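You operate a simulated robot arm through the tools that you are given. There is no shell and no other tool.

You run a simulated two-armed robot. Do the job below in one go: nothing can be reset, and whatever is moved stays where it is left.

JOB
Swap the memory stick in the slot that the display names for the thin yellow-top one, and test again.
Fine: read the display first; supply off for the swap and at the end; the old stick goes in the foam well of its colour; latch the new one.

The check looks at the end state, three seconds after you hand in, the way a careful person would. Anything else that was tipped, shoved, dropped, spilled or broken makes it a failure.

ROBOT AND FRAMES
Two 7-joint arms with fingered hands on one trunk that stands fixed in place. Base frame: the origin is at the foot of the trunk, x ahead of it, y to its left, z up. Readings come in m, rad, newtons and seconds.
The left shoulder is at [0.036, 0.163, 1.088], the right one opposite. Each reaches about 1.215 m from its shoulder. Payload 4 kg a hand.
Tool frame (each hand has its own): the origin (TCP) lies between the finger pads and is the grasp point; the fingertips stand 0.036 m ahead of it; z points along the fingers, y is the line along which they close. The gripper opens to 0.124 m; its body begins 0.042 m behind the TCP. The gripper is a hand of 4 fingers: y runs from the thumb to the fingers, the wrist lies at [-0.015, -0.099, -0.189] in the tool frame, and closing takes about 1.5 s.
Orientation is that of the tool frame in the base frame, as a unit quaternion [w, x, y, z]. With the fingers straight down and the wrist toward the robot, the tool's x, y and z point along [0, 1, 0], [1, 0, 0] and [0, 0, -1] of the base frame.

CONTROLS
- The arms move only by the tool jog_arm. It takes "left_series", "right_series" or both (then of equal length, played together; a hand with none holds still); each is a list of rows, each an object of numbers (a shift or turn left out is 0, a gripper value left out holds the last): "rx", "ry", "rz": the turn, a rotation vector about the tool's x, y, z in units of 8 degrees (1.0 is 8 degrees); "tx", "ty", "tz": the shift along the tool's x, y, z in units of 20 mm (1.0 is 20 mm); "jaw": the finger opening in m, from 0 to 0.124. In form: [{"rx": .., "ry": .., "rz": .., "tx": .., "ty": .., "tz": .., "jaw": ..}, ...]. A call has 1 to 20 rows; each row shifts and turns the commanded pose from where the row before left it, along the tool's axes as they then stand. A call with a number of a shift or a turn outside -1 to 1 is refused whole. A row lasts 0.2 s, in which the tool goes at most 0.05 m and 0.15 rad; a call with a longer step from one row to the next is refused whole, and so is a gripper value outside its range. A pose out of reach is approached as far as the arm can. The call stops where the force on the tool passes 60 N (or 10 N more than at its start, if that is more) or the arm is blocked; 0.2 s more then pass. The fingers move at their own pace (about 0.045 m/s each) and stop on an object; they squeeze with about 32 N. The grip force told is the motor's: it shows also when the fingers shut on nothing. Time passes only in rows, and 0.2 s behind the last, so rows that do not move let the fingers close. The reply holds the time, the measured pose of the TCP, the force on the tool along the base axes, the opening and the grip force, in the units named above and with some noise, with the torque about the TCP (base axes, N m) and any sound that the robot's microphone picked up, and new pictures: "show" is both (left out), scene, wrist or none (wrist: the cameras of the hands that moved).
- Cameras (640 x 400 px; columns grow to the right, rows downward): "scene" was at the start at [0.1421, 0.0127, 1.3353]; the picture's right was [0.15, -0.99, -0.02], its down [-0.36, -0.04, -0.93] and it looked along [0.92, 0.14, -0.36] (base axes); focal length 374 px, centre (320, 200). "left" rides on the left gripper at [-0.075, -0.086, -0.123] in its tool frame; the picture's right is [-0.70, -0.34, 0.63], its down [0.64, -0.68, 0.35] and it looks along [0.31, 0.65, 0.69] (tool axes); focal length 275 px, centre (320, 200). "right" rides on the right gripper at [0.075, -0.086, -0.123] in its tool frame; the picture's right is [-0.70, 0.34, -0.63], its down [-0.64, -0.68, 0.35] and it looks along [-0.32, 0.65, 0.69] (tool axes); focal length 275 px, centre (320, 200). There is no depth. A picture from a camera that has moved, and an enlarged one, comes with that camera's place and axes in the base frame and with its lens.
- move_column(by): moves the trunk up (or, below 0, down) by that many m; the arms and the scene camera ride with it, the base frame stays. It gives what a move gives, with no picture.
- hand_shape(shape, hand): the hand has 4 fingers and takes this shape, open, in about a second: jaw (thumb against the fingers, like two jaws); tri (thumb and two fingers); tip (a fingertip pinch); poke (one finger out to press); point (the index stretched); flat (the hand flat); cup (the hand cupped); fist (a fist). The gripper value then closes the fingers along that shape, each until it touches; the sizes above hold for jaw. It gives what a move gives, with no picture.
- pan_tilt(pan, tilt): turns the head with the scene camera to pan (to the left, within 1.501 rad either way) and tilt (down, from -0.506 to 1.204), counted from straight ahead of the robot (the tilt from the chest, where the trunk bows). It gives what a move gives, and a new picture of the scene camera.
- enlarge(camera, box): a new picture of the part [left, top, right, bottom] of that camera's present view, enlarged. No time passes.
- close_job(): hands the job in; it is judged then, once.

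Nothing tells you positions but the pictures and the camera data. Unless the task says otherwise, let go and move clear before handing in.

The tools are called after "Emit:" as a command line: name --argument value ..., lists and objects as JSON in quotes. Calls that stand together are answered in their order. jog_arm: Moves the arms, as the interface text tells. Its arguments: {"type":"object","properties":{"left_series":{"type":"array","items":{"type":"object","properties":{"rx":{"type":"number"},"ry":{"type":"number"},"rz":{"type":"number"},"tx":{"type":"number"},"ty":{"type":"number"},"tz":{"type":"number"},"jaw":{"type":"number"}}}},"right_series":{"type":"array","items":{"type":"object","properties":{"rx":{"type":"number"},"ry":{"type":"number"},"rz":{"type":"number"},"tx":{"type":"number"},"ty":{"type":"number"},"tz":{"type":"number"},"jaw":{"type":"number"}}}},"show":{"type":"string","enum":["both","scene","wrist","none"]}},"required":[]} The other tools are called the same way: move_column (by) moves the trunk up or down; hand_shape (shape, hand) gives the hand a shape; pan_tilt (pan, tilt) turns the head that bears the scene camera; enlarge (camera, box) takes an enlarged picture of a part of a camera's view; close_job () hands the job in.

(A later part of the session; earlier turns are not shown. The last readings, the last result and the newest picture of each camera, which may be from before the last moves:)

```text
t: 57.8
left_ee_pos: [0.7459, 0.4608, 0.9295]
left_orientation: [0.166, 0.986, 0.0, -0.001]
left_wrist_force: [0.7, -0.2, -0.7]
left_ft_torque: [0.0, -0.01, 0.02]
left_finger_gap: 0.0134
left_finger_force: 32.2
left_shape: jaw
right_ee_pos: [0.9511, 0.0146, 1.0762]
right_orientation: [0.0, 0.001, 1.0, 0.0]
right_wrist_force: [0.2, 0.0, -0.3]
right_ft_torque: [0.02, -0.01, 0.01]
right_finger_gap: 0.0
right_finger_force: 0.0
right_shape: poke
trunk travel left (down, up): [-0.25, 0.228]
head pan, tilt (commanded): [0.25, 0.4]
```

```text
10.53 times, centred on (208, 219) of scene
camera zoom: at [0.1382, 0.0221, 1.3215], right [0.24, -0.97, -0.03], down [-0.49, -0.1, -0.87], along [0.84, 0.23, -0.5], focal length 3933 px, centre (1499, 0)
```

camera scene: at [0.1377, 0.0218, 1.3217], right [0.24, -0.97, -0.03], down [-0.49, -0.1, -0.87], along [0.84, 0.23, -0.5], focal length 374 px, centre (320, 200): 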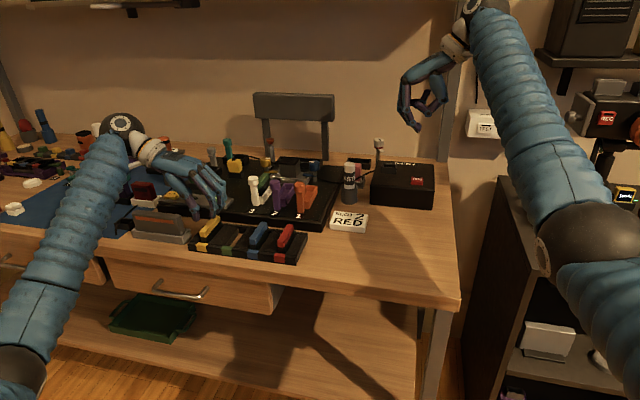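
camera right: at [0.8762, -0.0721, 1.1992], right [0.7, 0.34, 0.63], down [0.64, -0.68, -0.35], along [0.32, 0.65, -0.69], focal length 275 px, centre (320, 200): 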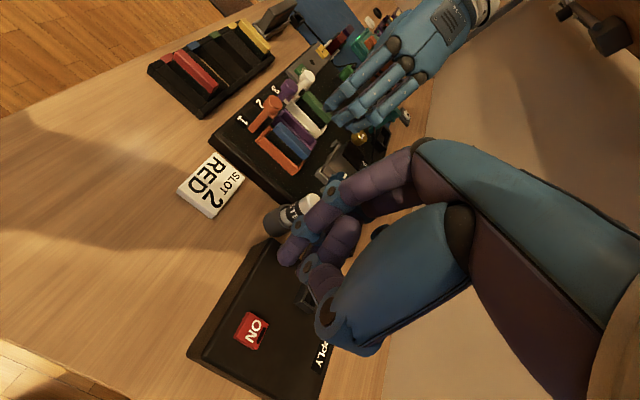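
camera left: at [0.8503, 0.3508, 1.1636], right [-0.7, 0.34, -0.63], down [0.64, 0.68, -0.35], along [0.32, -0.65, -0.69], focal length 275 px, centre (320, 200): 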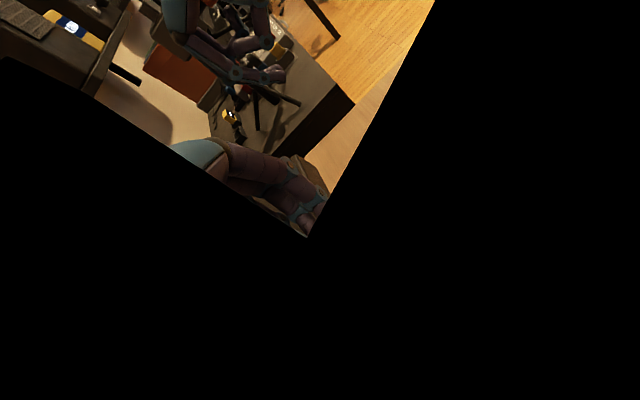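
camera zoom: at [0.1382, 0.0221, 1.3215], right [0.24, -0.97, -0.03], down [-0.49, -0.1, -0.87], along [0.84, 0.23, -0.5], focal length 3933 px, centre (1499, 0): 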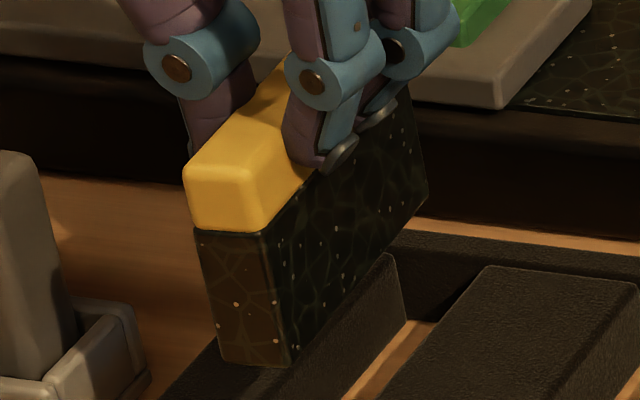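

The yellow stick is held firmly and nearly upright. Lifting it clear, trimming 2° of roll, then carrying it over slot 1.

Emit:
jog_arm --left_series '[{"ty": 0.303, "tz": -0.865}, {"ty": 0.303, "tz": -0.865}, {"ty": 0.303, "tz": -0.865}, {"ty": 0.303, "tz": -0.865}, {"ty": 0.303, "tz": -0.865}, {"ty": 0.303, "tz": -0.865}, {"rx": -0.25}, {"tx": 0.87, "ty": 0.839, "tz": 0.325}, {"tx": 0.87, "ty": 0.839, "tz": 0.325}, {"tx": 0.87, "ty": 0.839, "tz": 0.325}, {"tx": 0.87, "ty": 0.839, "tz": 0.325}, {"tx": 0.87, "ty": 0.839, "tz": 0.325}, {"tx": 0.87, "ty": 0.839, "tz": 0.325}, {"tx": 0.87, "ty": 0.839, "tz": 0.325}, {"tx": 0.87, "ty": 0.839, "tz": 0.325}, {"tx": 0.87, "ty": 0.839, "tz": 0.325}, {"tx": 0.87, "ty": 0.839, "tz": 0.325}, {}]' --show "scene"

Emit:
enlarge --camera "scene" --box '[260, 110, 340, 210]'

Emit:
enlarge --camera "right" --box '[220, 40, 380, 190]'

```text
t: 61.6
left_ee_pos: [0.9221, 0.2772, 1.0396]
left_orientation: [0.185, 0.983, 0.0, 0.001]
left_wrist_force: [0.3, 1.1, -0.3]
left_ft_torque: [-0.01, 0.0, -0.03]
left_finger_gap: 0.0133
left_finger_force: 32.5
left_shape: jaw
right_ee_pos: [0.9507, 0.0159, 1.0762]
right_orientation: [-0.002, 0.001, 1.0, 0.001]
right_wrist_force: [-0.1, 0.3, 0.0]
right_ft_torque: [0.0, -0.01, -0.04]
right_finger_gap: 0.0001
right_finger_force: 0.0
right_shape: poke
trunk travel left (down, up): [-0.25, 0.228]
head pan, tilt (commanded): [0.25, 0.4]
camera scene: at [0.1378, 0.0223, 1.3216], right [0.24, -0.97, -0.03], down [-0.49, -0.1, -0.87], along [0.84, 0.23, -0.5], focal length 374 px, centre (320, 200)
```

scene: 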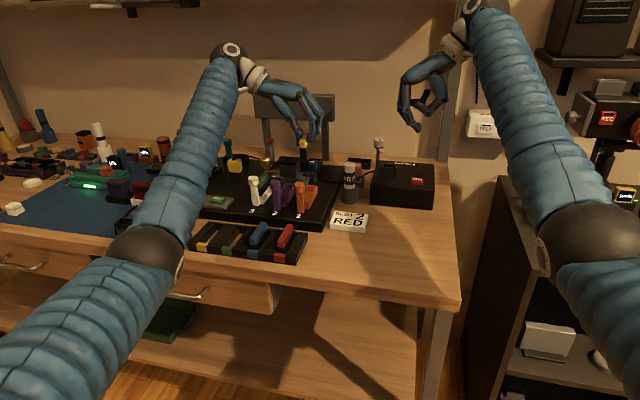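

```text
4.00 times, centred on (300, 160) of scene
camera zoom: at [0.1378, 0.0223, 1.3216], right [0.24, -0.97, -0.03], down [-0.49, -0.1, -0.87], along [0.84, 0.23, -0.5], focal length 1494 px, centre (400, 360)
```

zoom: 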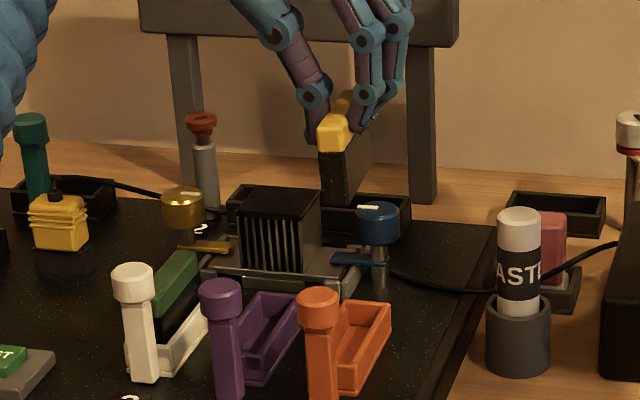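

```text
2.67 times, centred on (300, 115) of right
camera zoom: at [0.876, -0.0714, 1.1993], right [0.7, 0.34, 0.63], down [0.64, -0.68, -0.35], along [0.32, 0.65, -0.69], focal length 734 px, centre (373, 427)
```

zoom: 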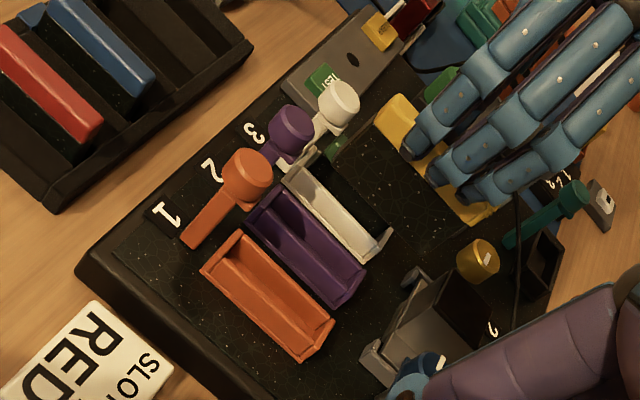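

Emit:
enlarge --camera "scene" --box '[290, 130, 320, 165]'

Emit:
enlarge --camera "right" --box '[290, 60, 380, 130]'

```text
11.43 times, centred on (305, 148) of scene
camera zoom: at [0.1378, 0.0223, 1.3216], right [0.24, -0.97, -0.03], down [-0.49, -0.1, -0.87], along [0.84, 0.23, -0.5], focal length 4270 px, centre (491, 800)
```

zoom: 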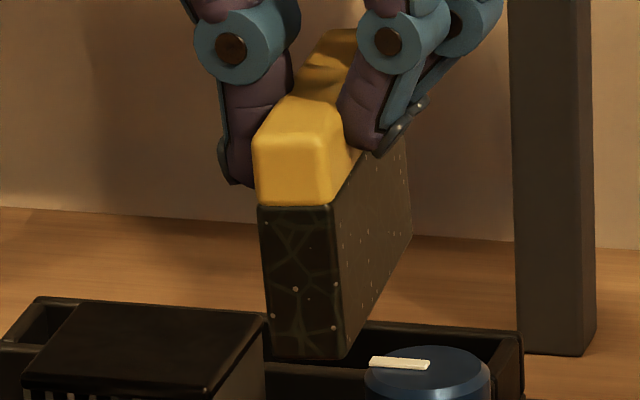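

```text
5.71 times, centred on (335, 95) of right
camera zoom: at [0.876, -0.0714, 1.1993], right [0.7, 0.34, 0.63], down [0.64, -0.68, -0.35], along [0.32, 0.65, -0.69], focal length 1573 px, centre (234, 800)
```

zoom: 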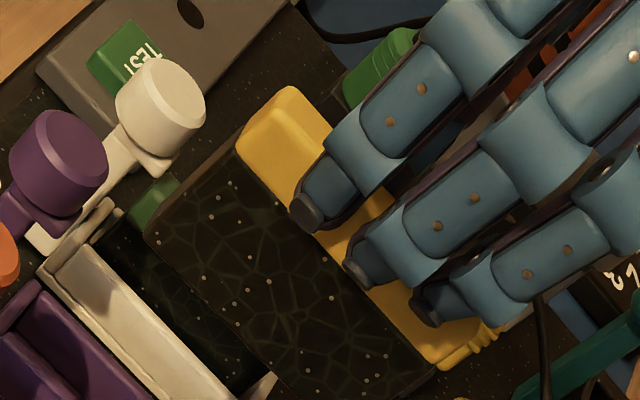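

The yellow stick is upright to within about a degree and nearly over slot 1. Adjusting by a few mm and lowering to just above the rim.

Emit:
jog_arm --left_series '[{"tx": -0.02, "ty": -0.363, "tz": 0.825}, {"tx": -0.02, "ty": -0.363, "tz": 0.825}, {"tx": -0.02, "ty": -0.363, "tz": 0.825}, {"tx": -0.02, "ty": -0.363, "tz": 0.825}, {"tx": -0.02, "ty": -0.363, "tz": 0.825}, {}]' --show "none"

Emit:
enlarge --camera "scene" --box '[275, 150, 325, 205]'

Emit:
enlarge --camera "right" --box '[245, 90, 345, 170]'

Emit:
enlarge --camera "left" --box '[200, 100, 500, 400]'

```text
t: 63.0
left_ee_pos: [0.9206, 0.2842, 0.9522]
left_orientation: [0.184, 0.983, 0.0, 0.0]
left_wrist_force: [-1.2, 0.8, -0.7]
left_ft_torque: [0.01, -0.01, 0.02]
left_finger_gap: 0.0134
left_finger_force: 32.5
left_shape: jaw
right_ee_pos: [0.95, 0.0161, 1.077]
right_orientation: [0.0, 0.002, 1.0, 0.001]
right_wrist_force: [0.4, 0.9, 0.2]
right_ft_torque: [-0.02, -0.02, 0.0]
right_finger_gap: 0.0
right_finger_force: 0.1
right_shape: poke
trunk travel left (down, up): [-0.25, 0.228]
head pan, tilt (commanded): [0.25, 0.4]
```

```text
7.27 times, centred on (300, 178) of scene
camera zoom: at [0.1377, 0.0217, 1.3217], right [0.24, -0.97, -0.03], down [-0.49, -0.1, -0.87], along [0.84, 0.23, -0.5], focal length 2717 px, centre (466, 364)
```

zoom: 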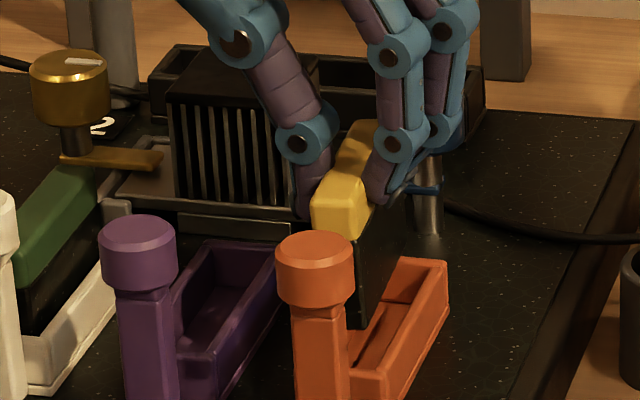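

```text
5.00 times, centred on (295, 130) of right
camera zoom: at [0.8759, -0.072, 1.1994], right [0.7, 0.34, 0.63], down [0.64, -0.68, -0.35], along [0.32, 0.65, -0.69], focal length 1376 px, centre (445, 550)
```

zoom: 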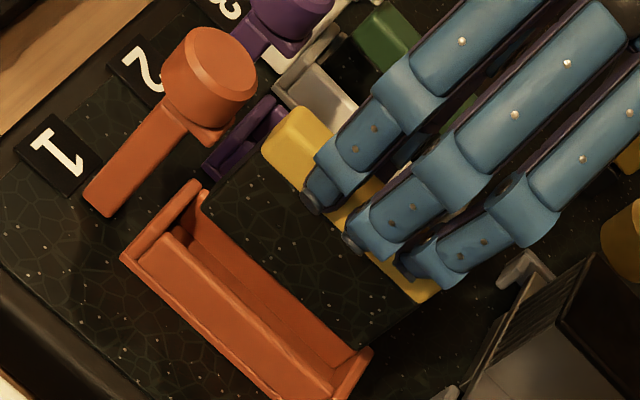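

```text
1.33 times, centred on (350, 250) of left
camera zoom: at [0.8456, 0.4071, 1.0358], right [-0.7, 0.08, -0.71], down [0.64, 0.51, -0.57], along [0.32, -0.86, -0.41], focal length 367 px, centre (280, 133)
```

zoom: 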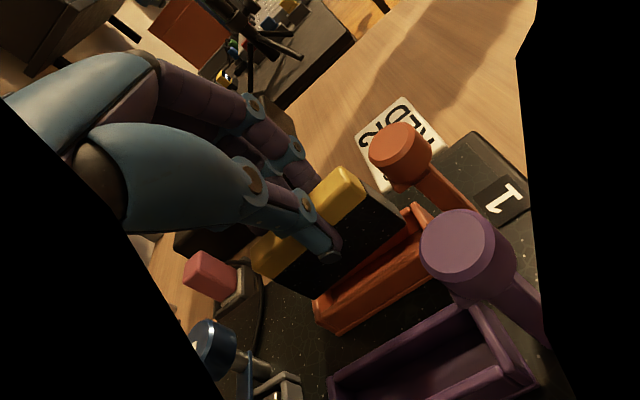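

Both views place the stick within about 1 mm of the slot's centre line. Lowering slowly so its foot enters the slot.

Emit:
jog_arm --left_series '[{"tx": 0.04, "ty": -0.06, "tz": 0.28}, {"ty": -0.1, "tz": 0.27}, {"ty": -0.1, "tz": 0.27}, {}]' --show "none"

Emit:
enlarge --camera "scene" --box '[275, 150, 325, 205]'

Emit:
enlarge --camera "right" --box '[245, 90, 345, 170]'

Emit:
enlarge --camera "left" --box '[300, 180, 450, 330]'

```text
t: 64.0
left_ee_pos: [0.9206, 0.2804, 0.9318]
left_orientation: [0.184, 0.983, 0.0, 0.0]
left_wrist_force: [0.0, 0.8, 0.3]
left_ft_torque: [0.04, -0.03, -0.03]
left_finger_gap: 0.0132
left_finger_force: 31.7
left_shape: jaw
right_ee_pos: [0.9501, 0.0161, 1.0757]
right_orientation: [0.0, 0.001, 1.0, 0.001]
right_wrist_force: [0.4, -0.8, 0.5]
right_ft_torque: [-0.03, 0.02, 0.0]
right_finger_gap: 0.0001
right_finger_force: 0.0
right_shape: poke
trunk travel left (down, up): [-0.25, 0.228]
head pan, tilt (commanded): [0.25, 0.4]
```

```text
7.27 times, centred on (300, 178) of scene
camera zoom: at [0.1378, 0.0217, 1.3216], right [0.24, -0.97, -0.03], down [-0.49, -0.1, -0.87], along [0.84, 0.23, -0.5], focal length 2717 px, centre (466, 364)
```

zoom: 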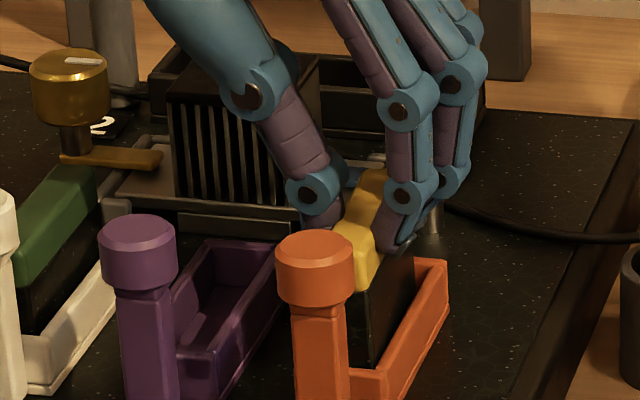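

```text
5.00 times, centred on (295, 130) of right
camera zoom: at [0.8761, -0.072, 1.1991], right [0.7, 0.34, 0.63], down [0.64, -0.68, -0.35], along [0.32, 0.65, -0.69], focal length 1376 px, centre (445, 550)
```

zoom: 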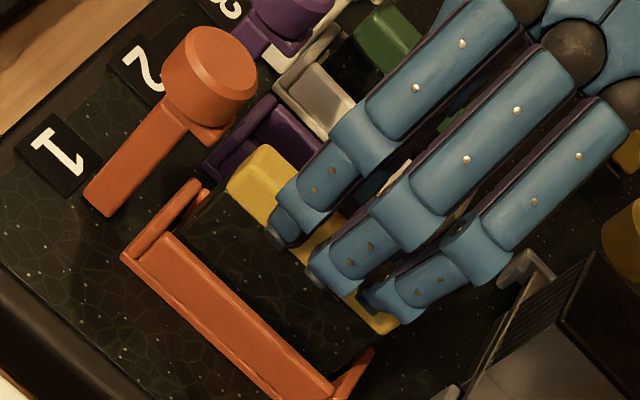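

```text
2.67 times, centred on (375, 255) of left
camera zoom: at [0.8461, 0.405, 1.0168], right [-0.7, 0.08, -0.71], down [0.64, 0.51, -0.57], along [0.32, -0.86, -0.41], focal length 734 px, centre (173, 53)
```

zoom: 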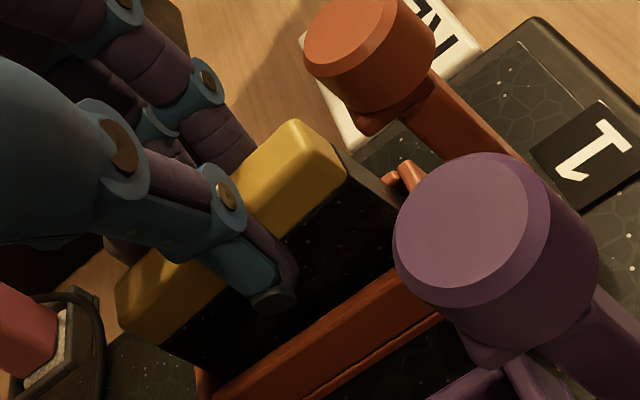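

The foot is inside the slot with no contact force. Continuing down in small steps until it seats.

Emit:
jog_arm --left_series '[{"ty": -0.055, "tz": 0.14}, {"ty": -0.055, "tz": 0.14}, {"ty": -0.036, "tz": 0.093}, {}]' --show "none"

Emit:
enlarge --camera "right" --box '[245, 90, 345, 170]'

Emit:
enlarge --camera "left" --box '[300, 180, 450, 330]'

```text
t: 65.0
left_ee_pos: [0.9209, 0.2805, 0.9228]
left_orientation: [0.184, 0.983, 0.0, 0.001]
left_wrist_force: [-0.6, 1.9, 3.2]
left_ft_torque: [0.09, -0.03, -0.07]
left_finger_gap: 0.0132
left_finger_force: 32.0
left_shape: jaw
right_ee_pos: [0.9518, 0.0165, 1.076]
right_orientation: [0.0, 0.001, 1.0, 0.0]
right_wrist_force: [0.1, 1.0, -0.1]
right_ft_torque: [0.04, 0.03, 0.0]
right_finger_gap: 0.0
right_finger_force: 0.0
right_shape: poke
trunk travel left (down, up): [-0.25, 0.228]
head pan, tilt (commanded): [0.25, 0.4]
```

```text
5.00 times, centred on (295, 130) of right
camera zoom: at [0.8759, -0.0719, 1.1994], right [0.7, 0.34, 0.63], down [0.64, -0.68, -0.35], along [0.32, 0.65, -0.69], focal length 1376 px, centre (445, 550)
```

zoom: 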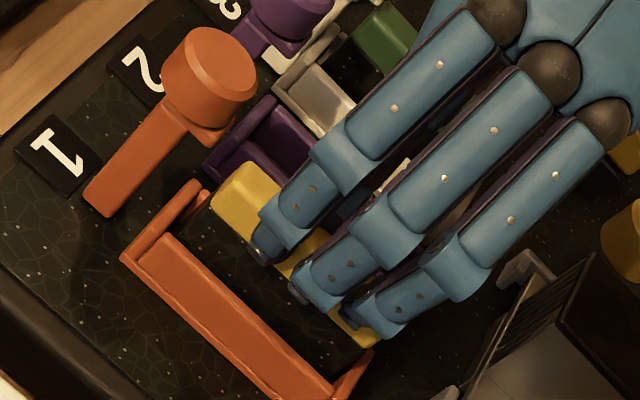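

```text
2.67 times, centred on (375, 255) of left
camera zoom: at [0.8461, 0.4046, 1.0078], right [-0.7, 0.08, -0.71], down [0.64, 0.51, -0.57], along [0.32, -0.86, -0.41], focal length 734 px, centre (173, 53)
```

zoom: 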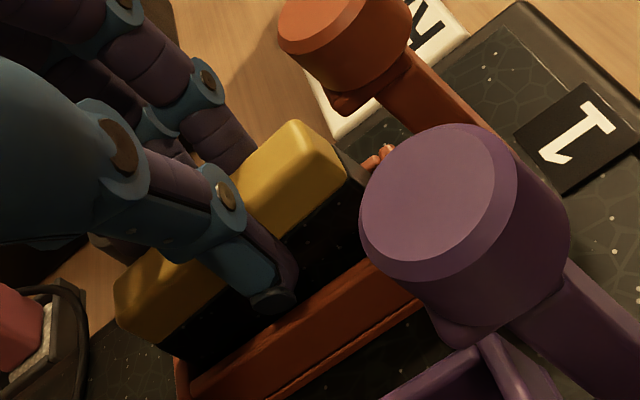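

Emit:
jog_arm --left_series '[{"ty": -0.027, "tz": 0.07}, {"ty": -0.027, "tz": 0.07}, {}]' --show "none"

Emit:
enlarge --camera "scene" --box '[230, 150, 330, 225]'

Emit:
enlarge --camera "right" --box '[245, 90, 345, 170]'

```text
t: 65.8
left_ee_pos: [0.9202, 0.28, 0.9218]
left_orientation: [0.185, 0.983, 0.001, 0.001]
left_wrist_force: [1.9, 1.1, 10.6]
left_ft_torque: [0.02, -0.13, 0.0]
left_finger_gap: 0.0128
left_finger_force: 32.0
left_shape: jaw
right_ee_pos: [0.9509, 0.0155, 1.0776]
right_orientation: [0.0, 0.001, 1.0, 0.0]
right_wrist_force: [0.6, 0.5, 0.6]
right_ft_torque: [-0.01, 0.02, 0.03]
right_finger_gap: 0.0002
right_finger_force: 0.0
right_shape: poke
trunk travel left (down, up): [-0.25, 0.228]
head pan, tilt (commanded): [0.25, 0.4]
```

```text
5.33 times, centred on (280, 188) of scene
camera zoom: at [0.1371, 0.0216, 1.3219], right [0.24, -0.97, -0.03], down [-0.49, -0.1, -0.87], along [0.84, 0.23, -0.5], focal length 1993 px, centre (533, 267)
```

zoom: 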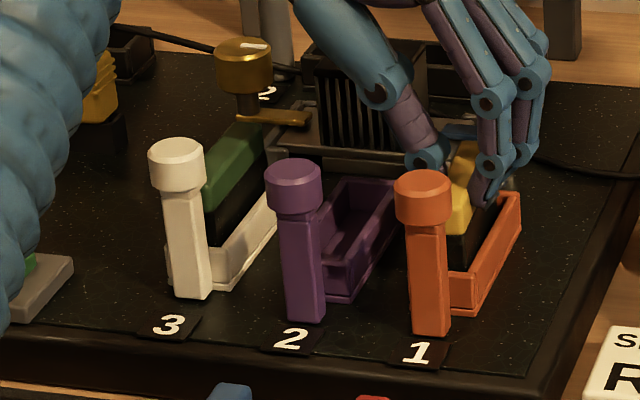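

```text
5.00 times, centred on (295, 130) of right
camera zoom: at [0.8754, -0.0721, 1.2], right [0.7, 0.34, 0.63], down [0.64, -0.68, -0.35], along [0.32, 0.65, -0.69], focal length 1376 px, centre (445, 550)
```

zoom: 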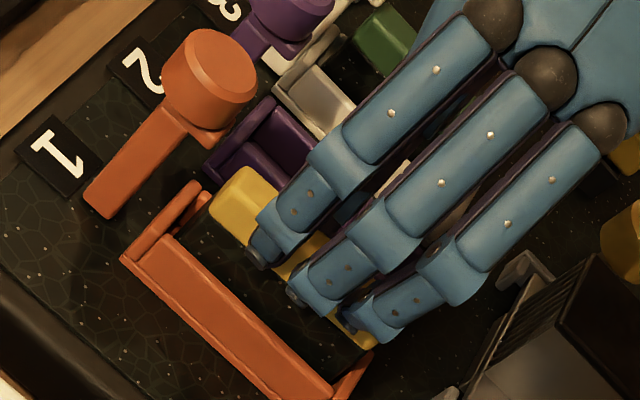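

Floor contact at 10.6 N, so the stick is seated. Opening the fingers and rising.

Emit:
jog_arm --left_series '[{"jaw": 0.02, "ty": 0.02, "tz": -0.06}, {"jaw": 0.036}, {}, {}, {}]' --show "none"

Emit:
enlarge --camera "scene" --box '[260, 150, 330, 215]'

Emit:
enlarge --camera "right" --box '[245, 90, 345, 170]'

```text
t: 67.0
left_ee_pos: [0.9207, 0.2806, 0.9225]
left_orientation: [0.184, 0.983, 0.0, 0.0]
left_wrist_force: [0.3, -0.2, 0.1]
left_ft_torque: [0.0, 0.03, 0.01]
left_finger_gap: 0.0358
left_finger_force: 0.1
left_shape: jaw
right_ee_pos: [0.951, 0.0168, 1.077]
right_orientation: [0.0, 0.001, 1.0, 0.0]
right_wrist_force: [0.3, -0.1, 0.2]
right_ft_torque: [0.04, -0.03, -0.03]
right_finger_gap: 0.0
right_finger_force: 0.1
right_shape: poke
trunk travel left (down, up): [-0.25, 0.228]
head pan, tilt (commanded): [0.25, 0.4]
```

```text
6.15 times, centred on (295, 182) of scene
camera zoom: at [0.1378, 0.0218, 1.3216], right [0.24, -0.97, -0.03], down [-0.49, -0.1, -0.87], along [0.84, 0.23, -0.5], focal length 2299 px, centre (474, 308)
```

zoom: 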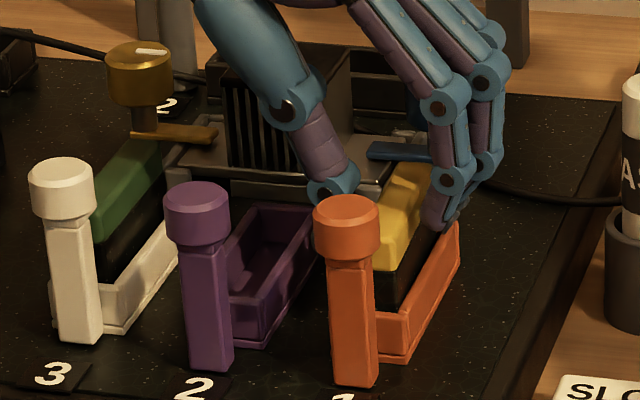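

```text
5.00 times, centred on (295, 130) of right
camera zoom: at [0.876, -0.0719, 1.1993], right [0.7, 0.34, 0.63], down [0.64, -0.68, -0.35], along [0.32, 0.65, -0.69], focal length 1376 px, centre (445, 550)
```

zoom: 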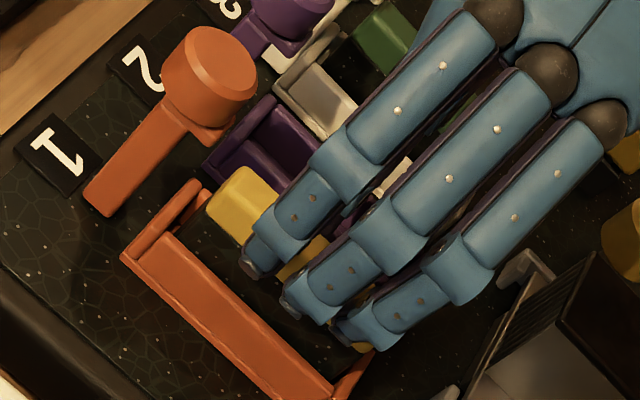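

The yellow stick stands upright in slot 1. Rising clear with the left hand, then turning it to face forward so it can push the latch home.

Emit:
jog_arm --left_series '[{"ty": 0.1, "tz": -0.26}, {"ty": 0.2, "tz": -0.52}, {"ty": 0.36, "tz": -0.93}, {"ty": 0.36, "tz": -0.93}, {"ty": 0.36, "tz": -0.93}, {"ty": 0.36, "tz": -0.93}, {"ty": 0.36, "tz": -0.93}, {"rx": 0.9}, {"rx": 0.9}, {"rx": 0.85}, {}]' --show "scene"

Emit:
enlarge --camera "right" --box '[225, 80, 345, 170]'

Emit:
enlarge --camera "scene" --box '[230, 150, 340, 225]'

```text
t: 69.4
left_ee_pos: [0.9215, 0.2808, 1.0373]
left_orientation: [0.0, 1.0, 0.0, -0.001]
left_wrist_force: [-0.1, 0.8, -0.7]
left_ft_torque: [0.03, -0.01, 0.03]
left_finger_gap: 0.0359
left_finger_force: 0.1
left_shape: jaw
right_ee_pos: [0.9519, 0.0153, 1.0766]
right_orientation: [-0.001, 0.001, 1.0, 0.0]
right_wrist_force: [-0.1, -0.1, -0.2]
right_ft_torque: [0.01, 0.04, 0.0]
right_finger_gap: 0.0
right_finger_force: 0.0
right_shape: poke
trunk travel left (down, up): [-0.25, 0.228]
head pan, tilt (commanded): [0.25, 0.4]
camera scene: at [0.1381, 0.022, 1.3216], right [0.24, -0.97, -0.03], down [-0.49, -0.1, -0.87], along [0.84, 0.23, -0.5], focal length 374 px, centre (320, 200)
```

scene: 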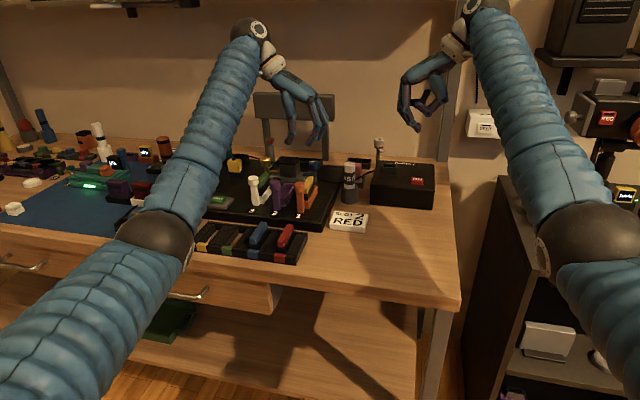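

```text
4.44 times, centred on (285, 125) of right
camera zoom: at [0.8763, -0.0716, 1.199], right [0.7, 0.34, 0.63], down [0.64, -0.68, -0.35], along [0.32, 0.65, -0.69], focal length 1224 px, centre (476, 533)
```

zoom: 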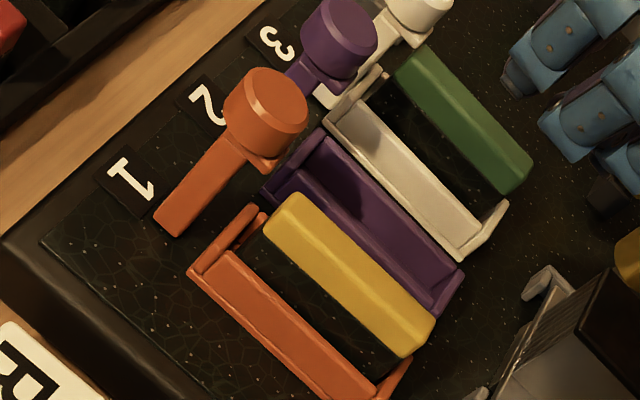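

```text
5.33 times, centred on (285, 188) of scene
camera zoom: at [0.1381, 0.022, 1.3216], right [0.24, -0.97, -0.03], down [-0.49, -0.1, -0.87], along [0.84, 0.23, -0.5], focal length 1993 px, centre (507, 267)
```

zoom: 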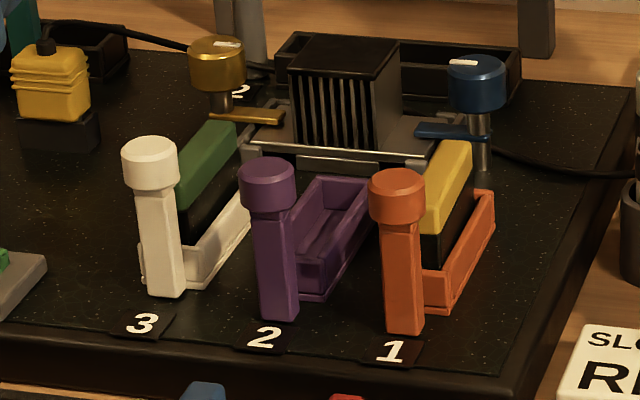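

The yellow stick is seated evenly in slot 1. Now turning the left hand to the forward orientation and shaping it to poke for the latch.

Emit:
jog_arm --left_series '[{"rz": -1, "tz": -0.3}, {"rz": -1, "tz": -0.3}, {"rz": -1, "tz": -0.3}, {"rz": -1}, {"rz": -1}, {"rz": -1}, {"rz": -1}, {"rz": -1}, {"rz": -1}, {"rz": -1}, {"rz": -1}, {"rz": -0.25}, {}]' --show "none"

Emit:
hand_shape --hand "left" --shape "poke"

Emit:
enlarge --camera "scene" --box '[220, 80, 340, 210]'

Emit:
enlarge --camera "left" --box '[0, 0, 640, 400]'

Emit:
enlarge --camera "right" --box '[200, 20, 420, 190]'

```text
t: 72.2
left_ee_pos: [0.9193, 0.281, 1.0562]
left_orientation: [0.0, 0.706, 0.708, 0.0]
left_wrist_force: [0.5, 0.5, 0.4]
left_ft_torque: [0.03, -0.02, 0.02]
left_finger_gap: 0.0358
left_finger_force: 0.0
left_shape: jaw
right_ee_pos: [0.9518, 0.016, 1.0764]
right_orientation: [0.0, 0.001, 1.0, 0.0]
right_wrist_force: [0.2, -0.2, -0.5]
right_ft_torque: [0.01, -0.02, -0.01]
right_finger_gap: 0.0
right_finger_force: 0.1
right_shape: poke
trunk travel left (down, up): [-0.25, 0.228]
head pan, tilt (commanded): [0.25, 0.4]
```

```text
t: 73.1
left_ee_pos: [0.9197, 0.2808, 1.0544]
left_orientation: [0.0, 0.707, 0.707, 0.0]
left_wrist_force: [-0.3, 0.0, 1.1]
left_ft_torque: [-0.05, 0.01, 0.04]
left_finger_gap: 0.0
left_finger_force: 0.1
left_shape: poke
right_ee_pos: [0.9514, 0.0158, 1.0765]
right_orientation: [0.0, 0.001, 1.0, 0.001]
right_wrist_force: [-0.1, -0.6, 0.7]
right_ft_torque: [0.02, 0.0, 0.0]
right_finger_gap: 0.0
right_finger_force: 0.0
right_shape: poke
trunk travel left (down, up): [-0.25, 0.228]
head pan, tilt (commanded): [0.25, 0.4]
```

```text
3.08 times, centred on (280, 145) of scene
camera zoom: at [0.1379, 0.0218, 1.3216], right [0.24, -0.97, -0.03], down [-0.49, -0.1, -0.87], along [0.84, 0.23, -0.5], focal length 1150 px, centre (443, 369)
```

zoom: 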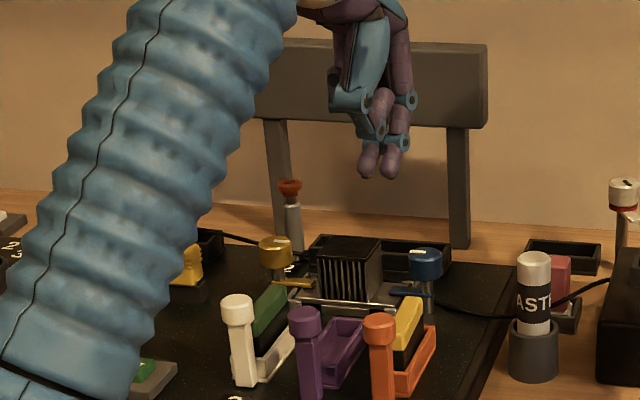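

```text
1.00 times, centred on (320, 200) of left (not enlarged: the box is as wide or as high as the picture)
camera zoom: at [0.8348, 0.2056, 1.1801], right [-0.34, -0.7, -0.63], down [-0.68, 0.64, -0.35], along [0.65, 0.32, -0.69], focal length 275 px, centre (320, 200)
```

zoom: 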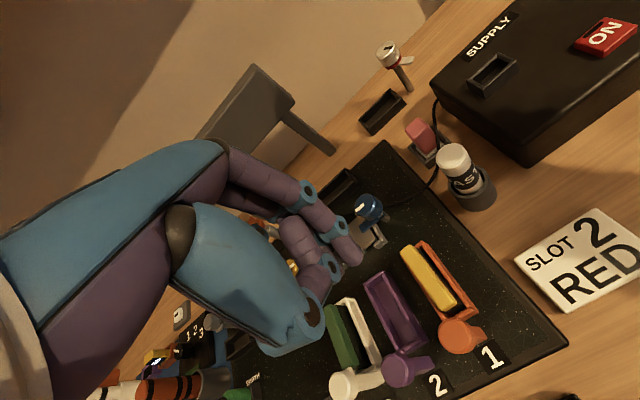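

```text
2.35 times, centred on (310, 105) of right
camera zoom: at [0.8761, -0.0719, 1.1992], right [0.7, 0.34, 0.63], down [0.64, -0.68, -0.35], along [0.32, 0.65, -0.69], focal length 648 px, centre (344, 424)
```

zoom: 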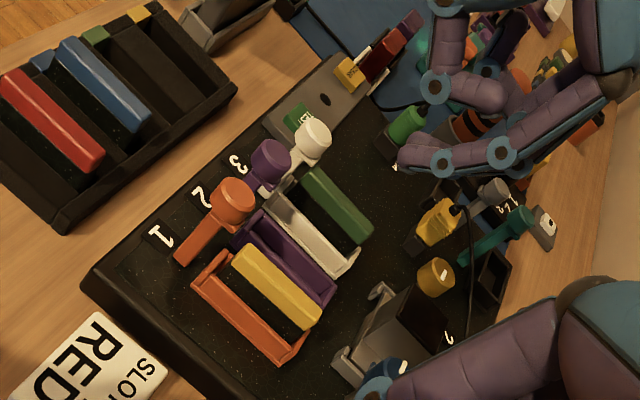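

The left index now points down. Moving it to the near side of the orange lever and lowering partway.

Emit:
jog_arm --left_series '[{"ty": -0.947, "tx": -0.133}, {"ty": -0.947, "tx": -0.133}, {"ty": -0.947, "tx": -0.133}, {"ty": -0.947, "tx": -0.133}, {"ty": -0.947, "tx": -0.133}, {"tz": 0.95}, {"tz": 0.95}, {"tz": 0.95}, {"tz": 0.95}, {}]' --show "none"

Emit:
enlarge --camera "scene" --box '[220, 120, 340, 230]'

Emit:
enlarge --camera "left" --box '[240, 120, 520, 400]'

Emit:
enlarge --camera "right" --box '[200, 40, 340, 160]'

```text
t: 75.3
left_ee_pos: [0.8232, 0.2671, 0.98]
left_orientation: [0.0, 0.707, 0.707, 0.0]
left_wrist_force: [-0.5, -0.4, -0.6]
left_ft_torque: [0.01, 0.03, -0.01]
left_finger_gap: 0.0
left_finger_force: 0.1
left_shape: poke
right_ee_pos: [0.9522, 0.0159, 1.0769]
right_orientation: [0.0, 0.001, 1.0, 0.001]
right_wrist_force: [0.1, -0.2, -0.1]
right_ft_torque: [-0.03, -0.06, -0.05]
right_finger_gap: 0.0001
right_finger_force: 0.0
right_shape: poke
trunk travel left (down, up): [-0.25, 0.228]
head pan, tilt (commanded): [0.25, 0.4]
```

```text
3.64 times, centred on (280, 175) of scene
camera zoom: at [0.1377, 0.0217, 1.3217], right [0.24, -0.97, -0.03], down [-0.49, -0.1, -0.87], along [0.84, 0.23, -0.5], focal length 1359 px, centre (466, 291)
```

zoom: 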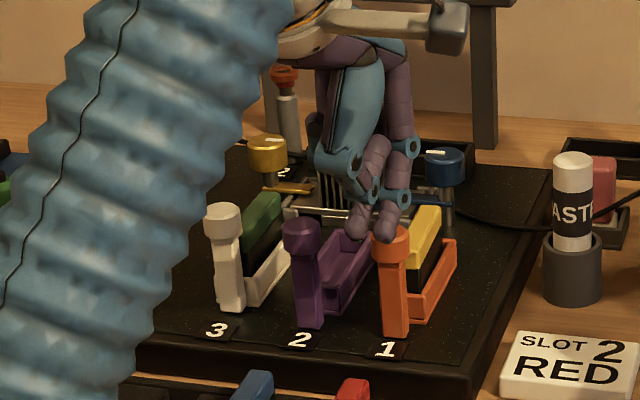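

```text
1.43 times, centred on (380, 260) of left
camera zoom: at [0.7383, 0.1919, 1.1044], right [-0.34, -0.7, -0.63], down [-0.68, 0.64, -0.35], along [0.65, 0.32, -0.69], focal length 393 px, centre (234, 114)
```

zoom: 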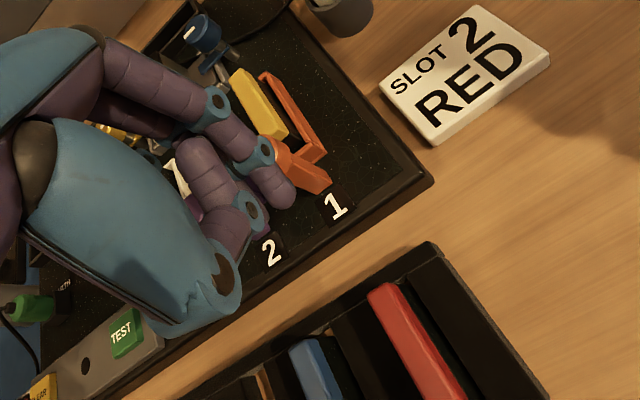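

```text
3.33 times, centred on (270, 100) of right
camera zoom: at [0.8759, -0.0721, 1.1994], right [0.7, 0.34, 0.63], down [0.64, -0.68, -0.35], along [0.32, 0.65, -0.69], focal length 918 px, centre (487, 533)
```

zoom: 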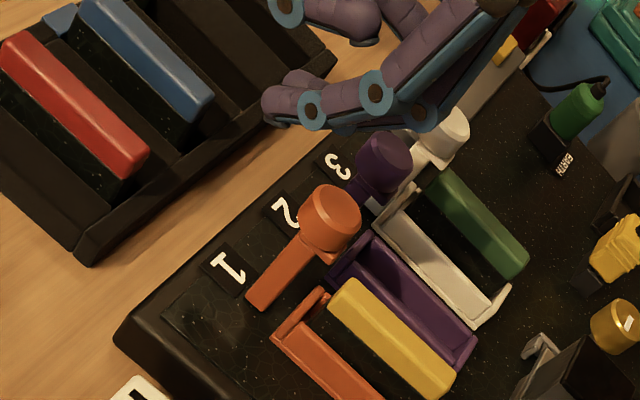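

Emit:
jog_arm --left_series '[{"tz": 0.65}, {"tz": 0.65}, {"tz": 0.6}, {"ty": 0.4}, {"ty": 0.4}, {"ty": 0.3}, {}]' --show "none"

Emit:
enlarge --camera "scene" --box '[240, 150, 320, 220]'

Emit:
enlarge --camera "right" --box '[200, 60, 320, 160]'

```text
t: 76.9
left_ee_pos: [0.8469, 0.2682, 0.9439]
left_orientation: [0.0, 0.707, 0.707, 0.0]
left_wrist_force: [-12.3, 2.7, 7.8]
left_ft_torque: [0.11, 0.03, 0.16]
left_finger_gap: 0.0
left_finger_force: 0.0
left_shape: poke
right_ee_pos: [0.9495, 0.0161, 1.077]
right_orientation: [0.0, 0.001, 1.0, -0.001]
right_wrist_force: [-0.1, 0.5, 0.6]
right_ft_torque: [0.01, 0.01, 0.0]
right_finger_gap: 0.0001
right_finger_force: 0.2
right_shape: poke
trunk travel left (down, up): [-0.25, 0.228]
head pan, tilt (commanded): [0.25, 0.4]
```

```text
5.71 times, centred on (280, 185) of scene
camera zoom: at [0.1362, 0.0218, 1.3219], right [0.24, -0.97, -0.03], down [-0.49, -0.1, -0.87], along [0.84, 0.23, -0.5], focal length 2135 px, centre (549, 286)
```

zoom: 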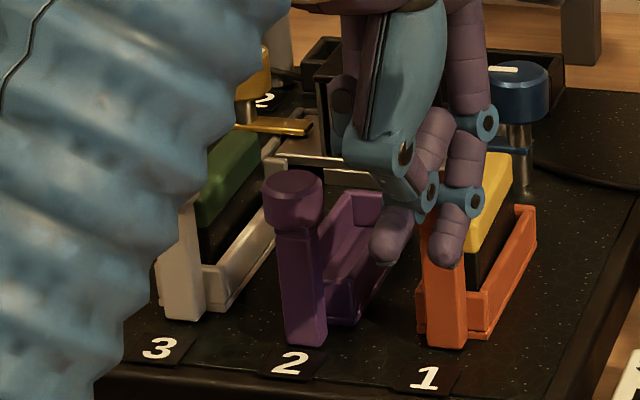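

```text
4.00 times, centred on (260, 110) of right
camera zoom: at [0.8746, -0.0717, 1.2005], right [0.7, 0.34, 0.63], down [0.64, -0.68, -0.35], along [0.32, 0.65, -0.69], focal length 1101 px, centre (560, 560)
```

zoom: 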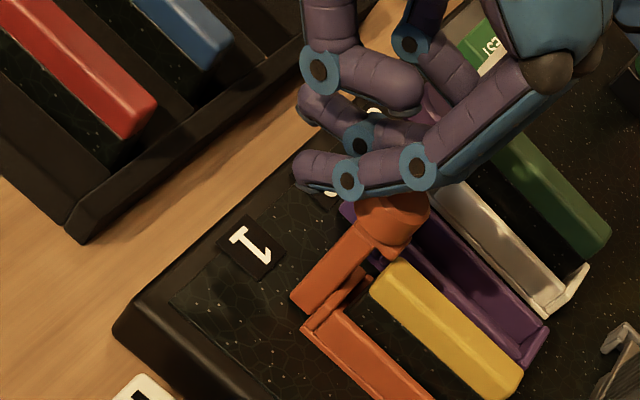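

The lever has moved in about 11 mm and now resists with 12 N, so it seems home. Backing the finger off and rising to check it.

Emit:
jog_arm --left_series '[{"ty": -0.3}, {"ty": -0.5}, {"ty": -0.8}, {"tz": -0.8}, {"tz": -0.9}, {"tz": -0.9}, {"tz": -0.9, "ty": -0.5}, {"tz": -0.5, "ty": -0.9}, {}]' --show "none"

Emit:
enlarge --camera "scene" --box '[240, 150, 340, 220]'

Emit:
enlarge --camera "right" --box '[220, 70, 340, 170]'

Emit:
enlarge --camera "left" --box '[240, 0, 520, 250]'

```text
t: 78.9
left_ee_pos: [0.7871, 0.2662, 1.0217]
left_orientation: [0.0, 0.707, 0.707, 0.0]
left_wrist_force: [-0.1, 0.3, -0.8]
left_ft_torque: [0.03, -0.01, 0.03]
left_finger_gap: 0.0001
left_finger_force: 0.1
left_shape: poke
right_ee_pos: [0.9505, 0.015, 1.0757]
right_orientation: [0.0, 0.001, 1.0, 0.0]
right_wrist_force: [0.5, -0.4, -0.1]
right_ft_torque: [-0.02, -0.04, -0.03]
right_finger_gap: 0.0001
right_finger_force: 0.1
right_shape: poke
trunk travel left (down, up): [-0.25, 0.228]
head pan, tilt (commanded): [0.25, 0.4]
```

```text
5.71 times, centred on (290, 185) of scene
camera zoom: at [0.1381, 0.0218, 1.3216], right [0.24, -0.97, -0.03], down [-0.49, -0.1, -0.87], along [0.84, 0.23, -0.5], focal length 2135 px, centre (491, 286)
```

zoom: 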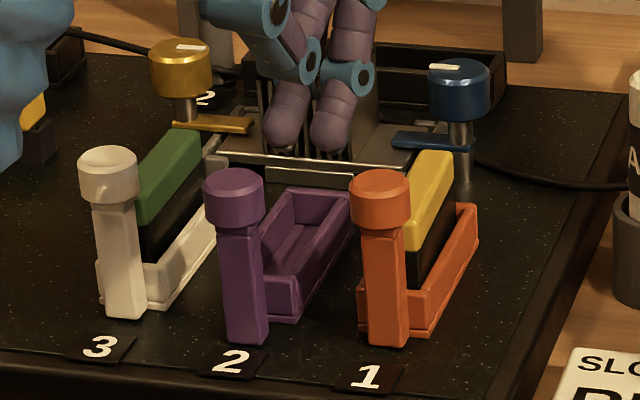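

```text
4.00 times, centred on (280, 120) of right
camera zoom: at [0.8763, -0.072, 1.1989], right [0.7, 0.34, 0.63], down [0.64, -0.68, -0.35], along [0.32, 0.65, -0.69], focal length 1101 px, centre (480, 520)
```

zoom: 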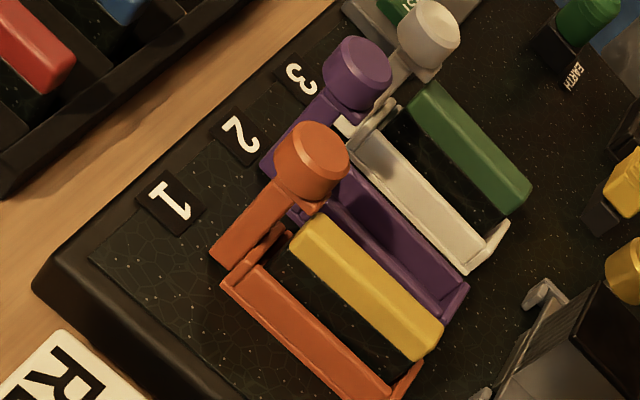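

```text
1.60 times, centred on (380, 125) of left
camera zoom: at [0.7023, 0.1911, 1.1466], right [-0.34, -0.7, -0.63], down [-0.68, 0.64, -0.35], along [0.65, 0.31, -0.69], focal length 440 px, centre (224, 320)
```

zoom: 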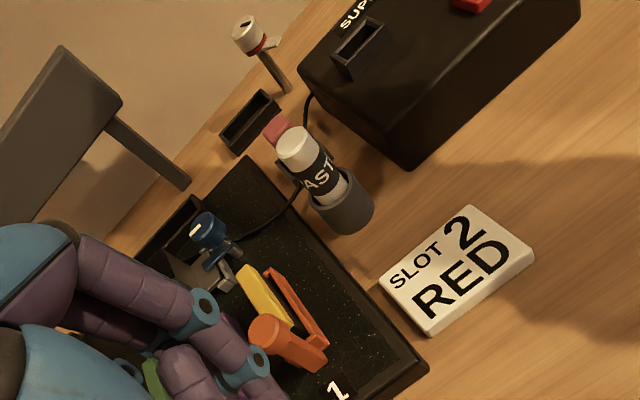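

Emit:
enlarge --camera "scene" --box '[250, 170, 320, 215]'

Emit:
enlarge --camera "right" --box '[265, 65, 335, 145]'

```text
8.89 times, centred on (285, 192) of scene
camera zoom: at [0.1381, 0.0218, 1.3216], right [0.24, -0.97, -0.03], down [-0.49, -0.1, -0.87], along [0.84, 0.23, -0.5], focal length 3321 px, centre (631, 267)
```

zoom: 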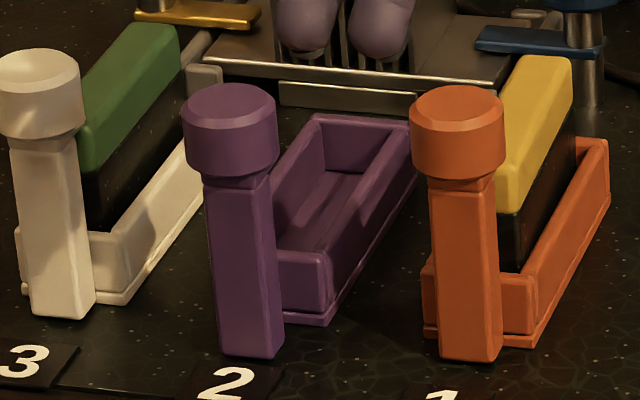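

```text
5.00 times, centred on (300, 105) of right
camera zoom: at [0.8763, -0.072, 1.1989], right [0.7, 0.34, 0.63], down [0.64, -0.68, -0.35], along [0.32, 0.65, -0.69], focal length 1376 px, centre (420, 675)
```

zoom: 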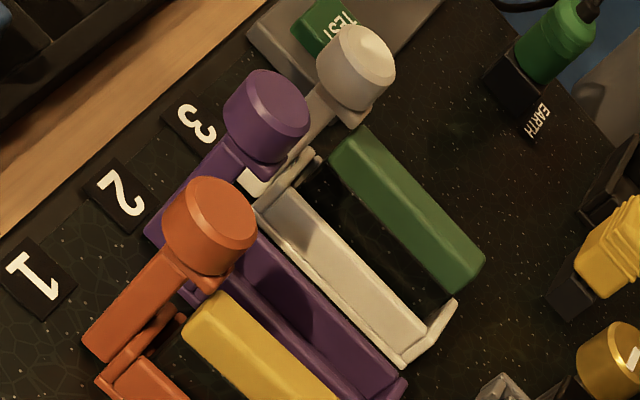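

The orange latch now matches the latched white one (x ≈ 0.8705 for both), so the yellow stick is latched. Next the right hand turns back to its pressing pose and the left moves above the TEST button at about (0.857, 0.479, 0.871).

Emit:
jog_arm --left_series '[{"tx": 0.982, "ty": 0.332, "tz": -0.1}, {"tx": 0.982, "ty": 0.332}, {"tx": 0.982, "ty": 0.332}, {"tx": 0.982, "ty": 0.332}, {"tx": 0.982, "ty": 0.332}, {"tx": 0.982, "ty": 0.332}, {"tx": 0.982, "ty": 0.332}, {"tx": 0.982, "ty": 0.332}, {"tx": 0.982, "ty": 0.332}, {"tx": 0.982, "ty": 0.332}, {"tx": 0.982, "ty": 0.332}, {}, {}]' --right_series '[{"rz": 1}, {"rz": 1}, {"rz": 1}, {"rz": 1}, {"rz": 1}, {"rz": 1}, {"rz": 1}, {"rz": 1}, {"rz": 1}, {"rz": 1}, {"rz": 1}, {"rz": 0.25}, {}]' --show "both"

```text
t: 81.7
left_ee_pos: [0.8594, 0.484, 1.0239]
left_orientation: [0.001, 0.707, 0.708, 0.0]
left_wrist_force: [0.2, 0.6, 0.2]
left_ft_torque: [-0.02, 0.0, 0.0]
left_finger_gap: 0.0001
left_finger_force: 0.2
left_shape: poke
right_ee_pos: [0.95, 0.0165, 1.077]
right_orientation: [0.001, 0.708, 0.706, 0.0]
right_wrist_force: [-0.1, -0.5, 0.2]
right_ft_torque: [0.01, -0.03, 0.01]
right_finger_gap: 0.0
right_finger_force: 0.0
right_shape: poke
trunk travel left (down, up): [-0.25, 0.228]
head pan, tilt (commanded): [0.25, 0.4]
camera scene: at [0.1378, 0.022, 1.3216], right [0.24, -0.97, -0.03], down [-0.49, -0.1, -0.87], along [0.84, 0.23, -0.5], focal length 374 px, centre (320, 200)
camera right: at [0.8654, 0.0899, 1.1991], right [0.34, -0.7, 0.63], down [-0.68, -0.64, -0.35], along [0.65, -0.32, -0.69], focal length 275 px, centre (320, 200)
camera left: at [0.7739, 0.4077, 1.1492], right [-0.34, -0.7, -0.63], down [-0.68, 0.64, -0.35], along [0.65, 0.31, -0.69], focal length 275 px, centre (320, 200)
```

scene: 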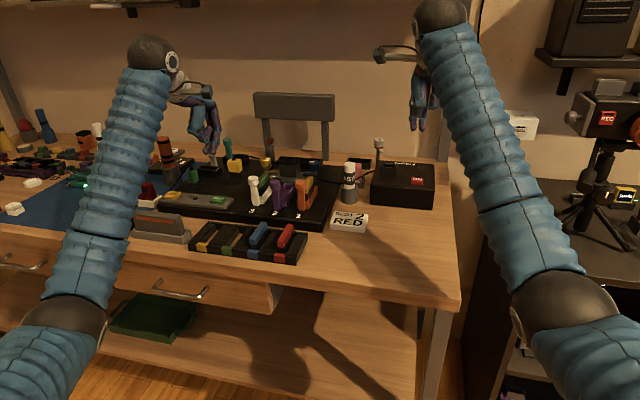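
right: 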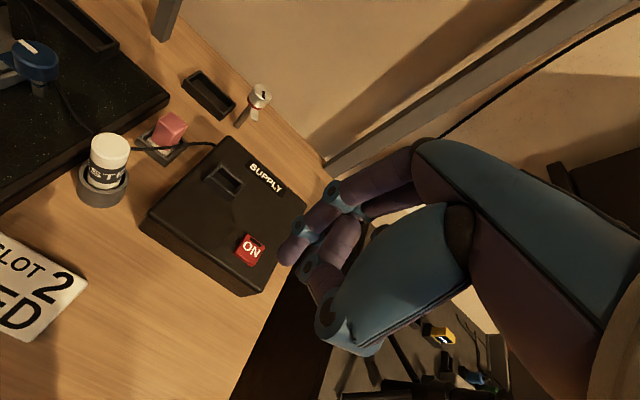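
left: 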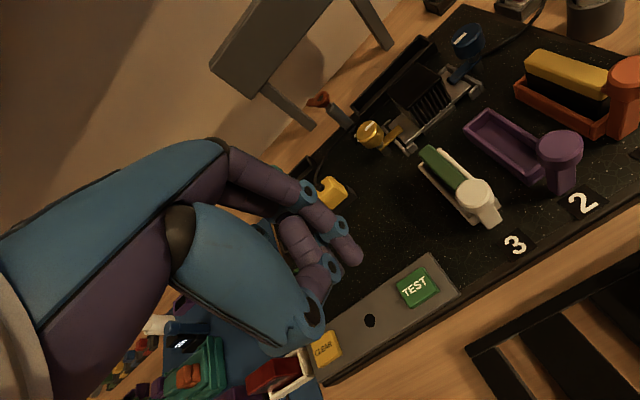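

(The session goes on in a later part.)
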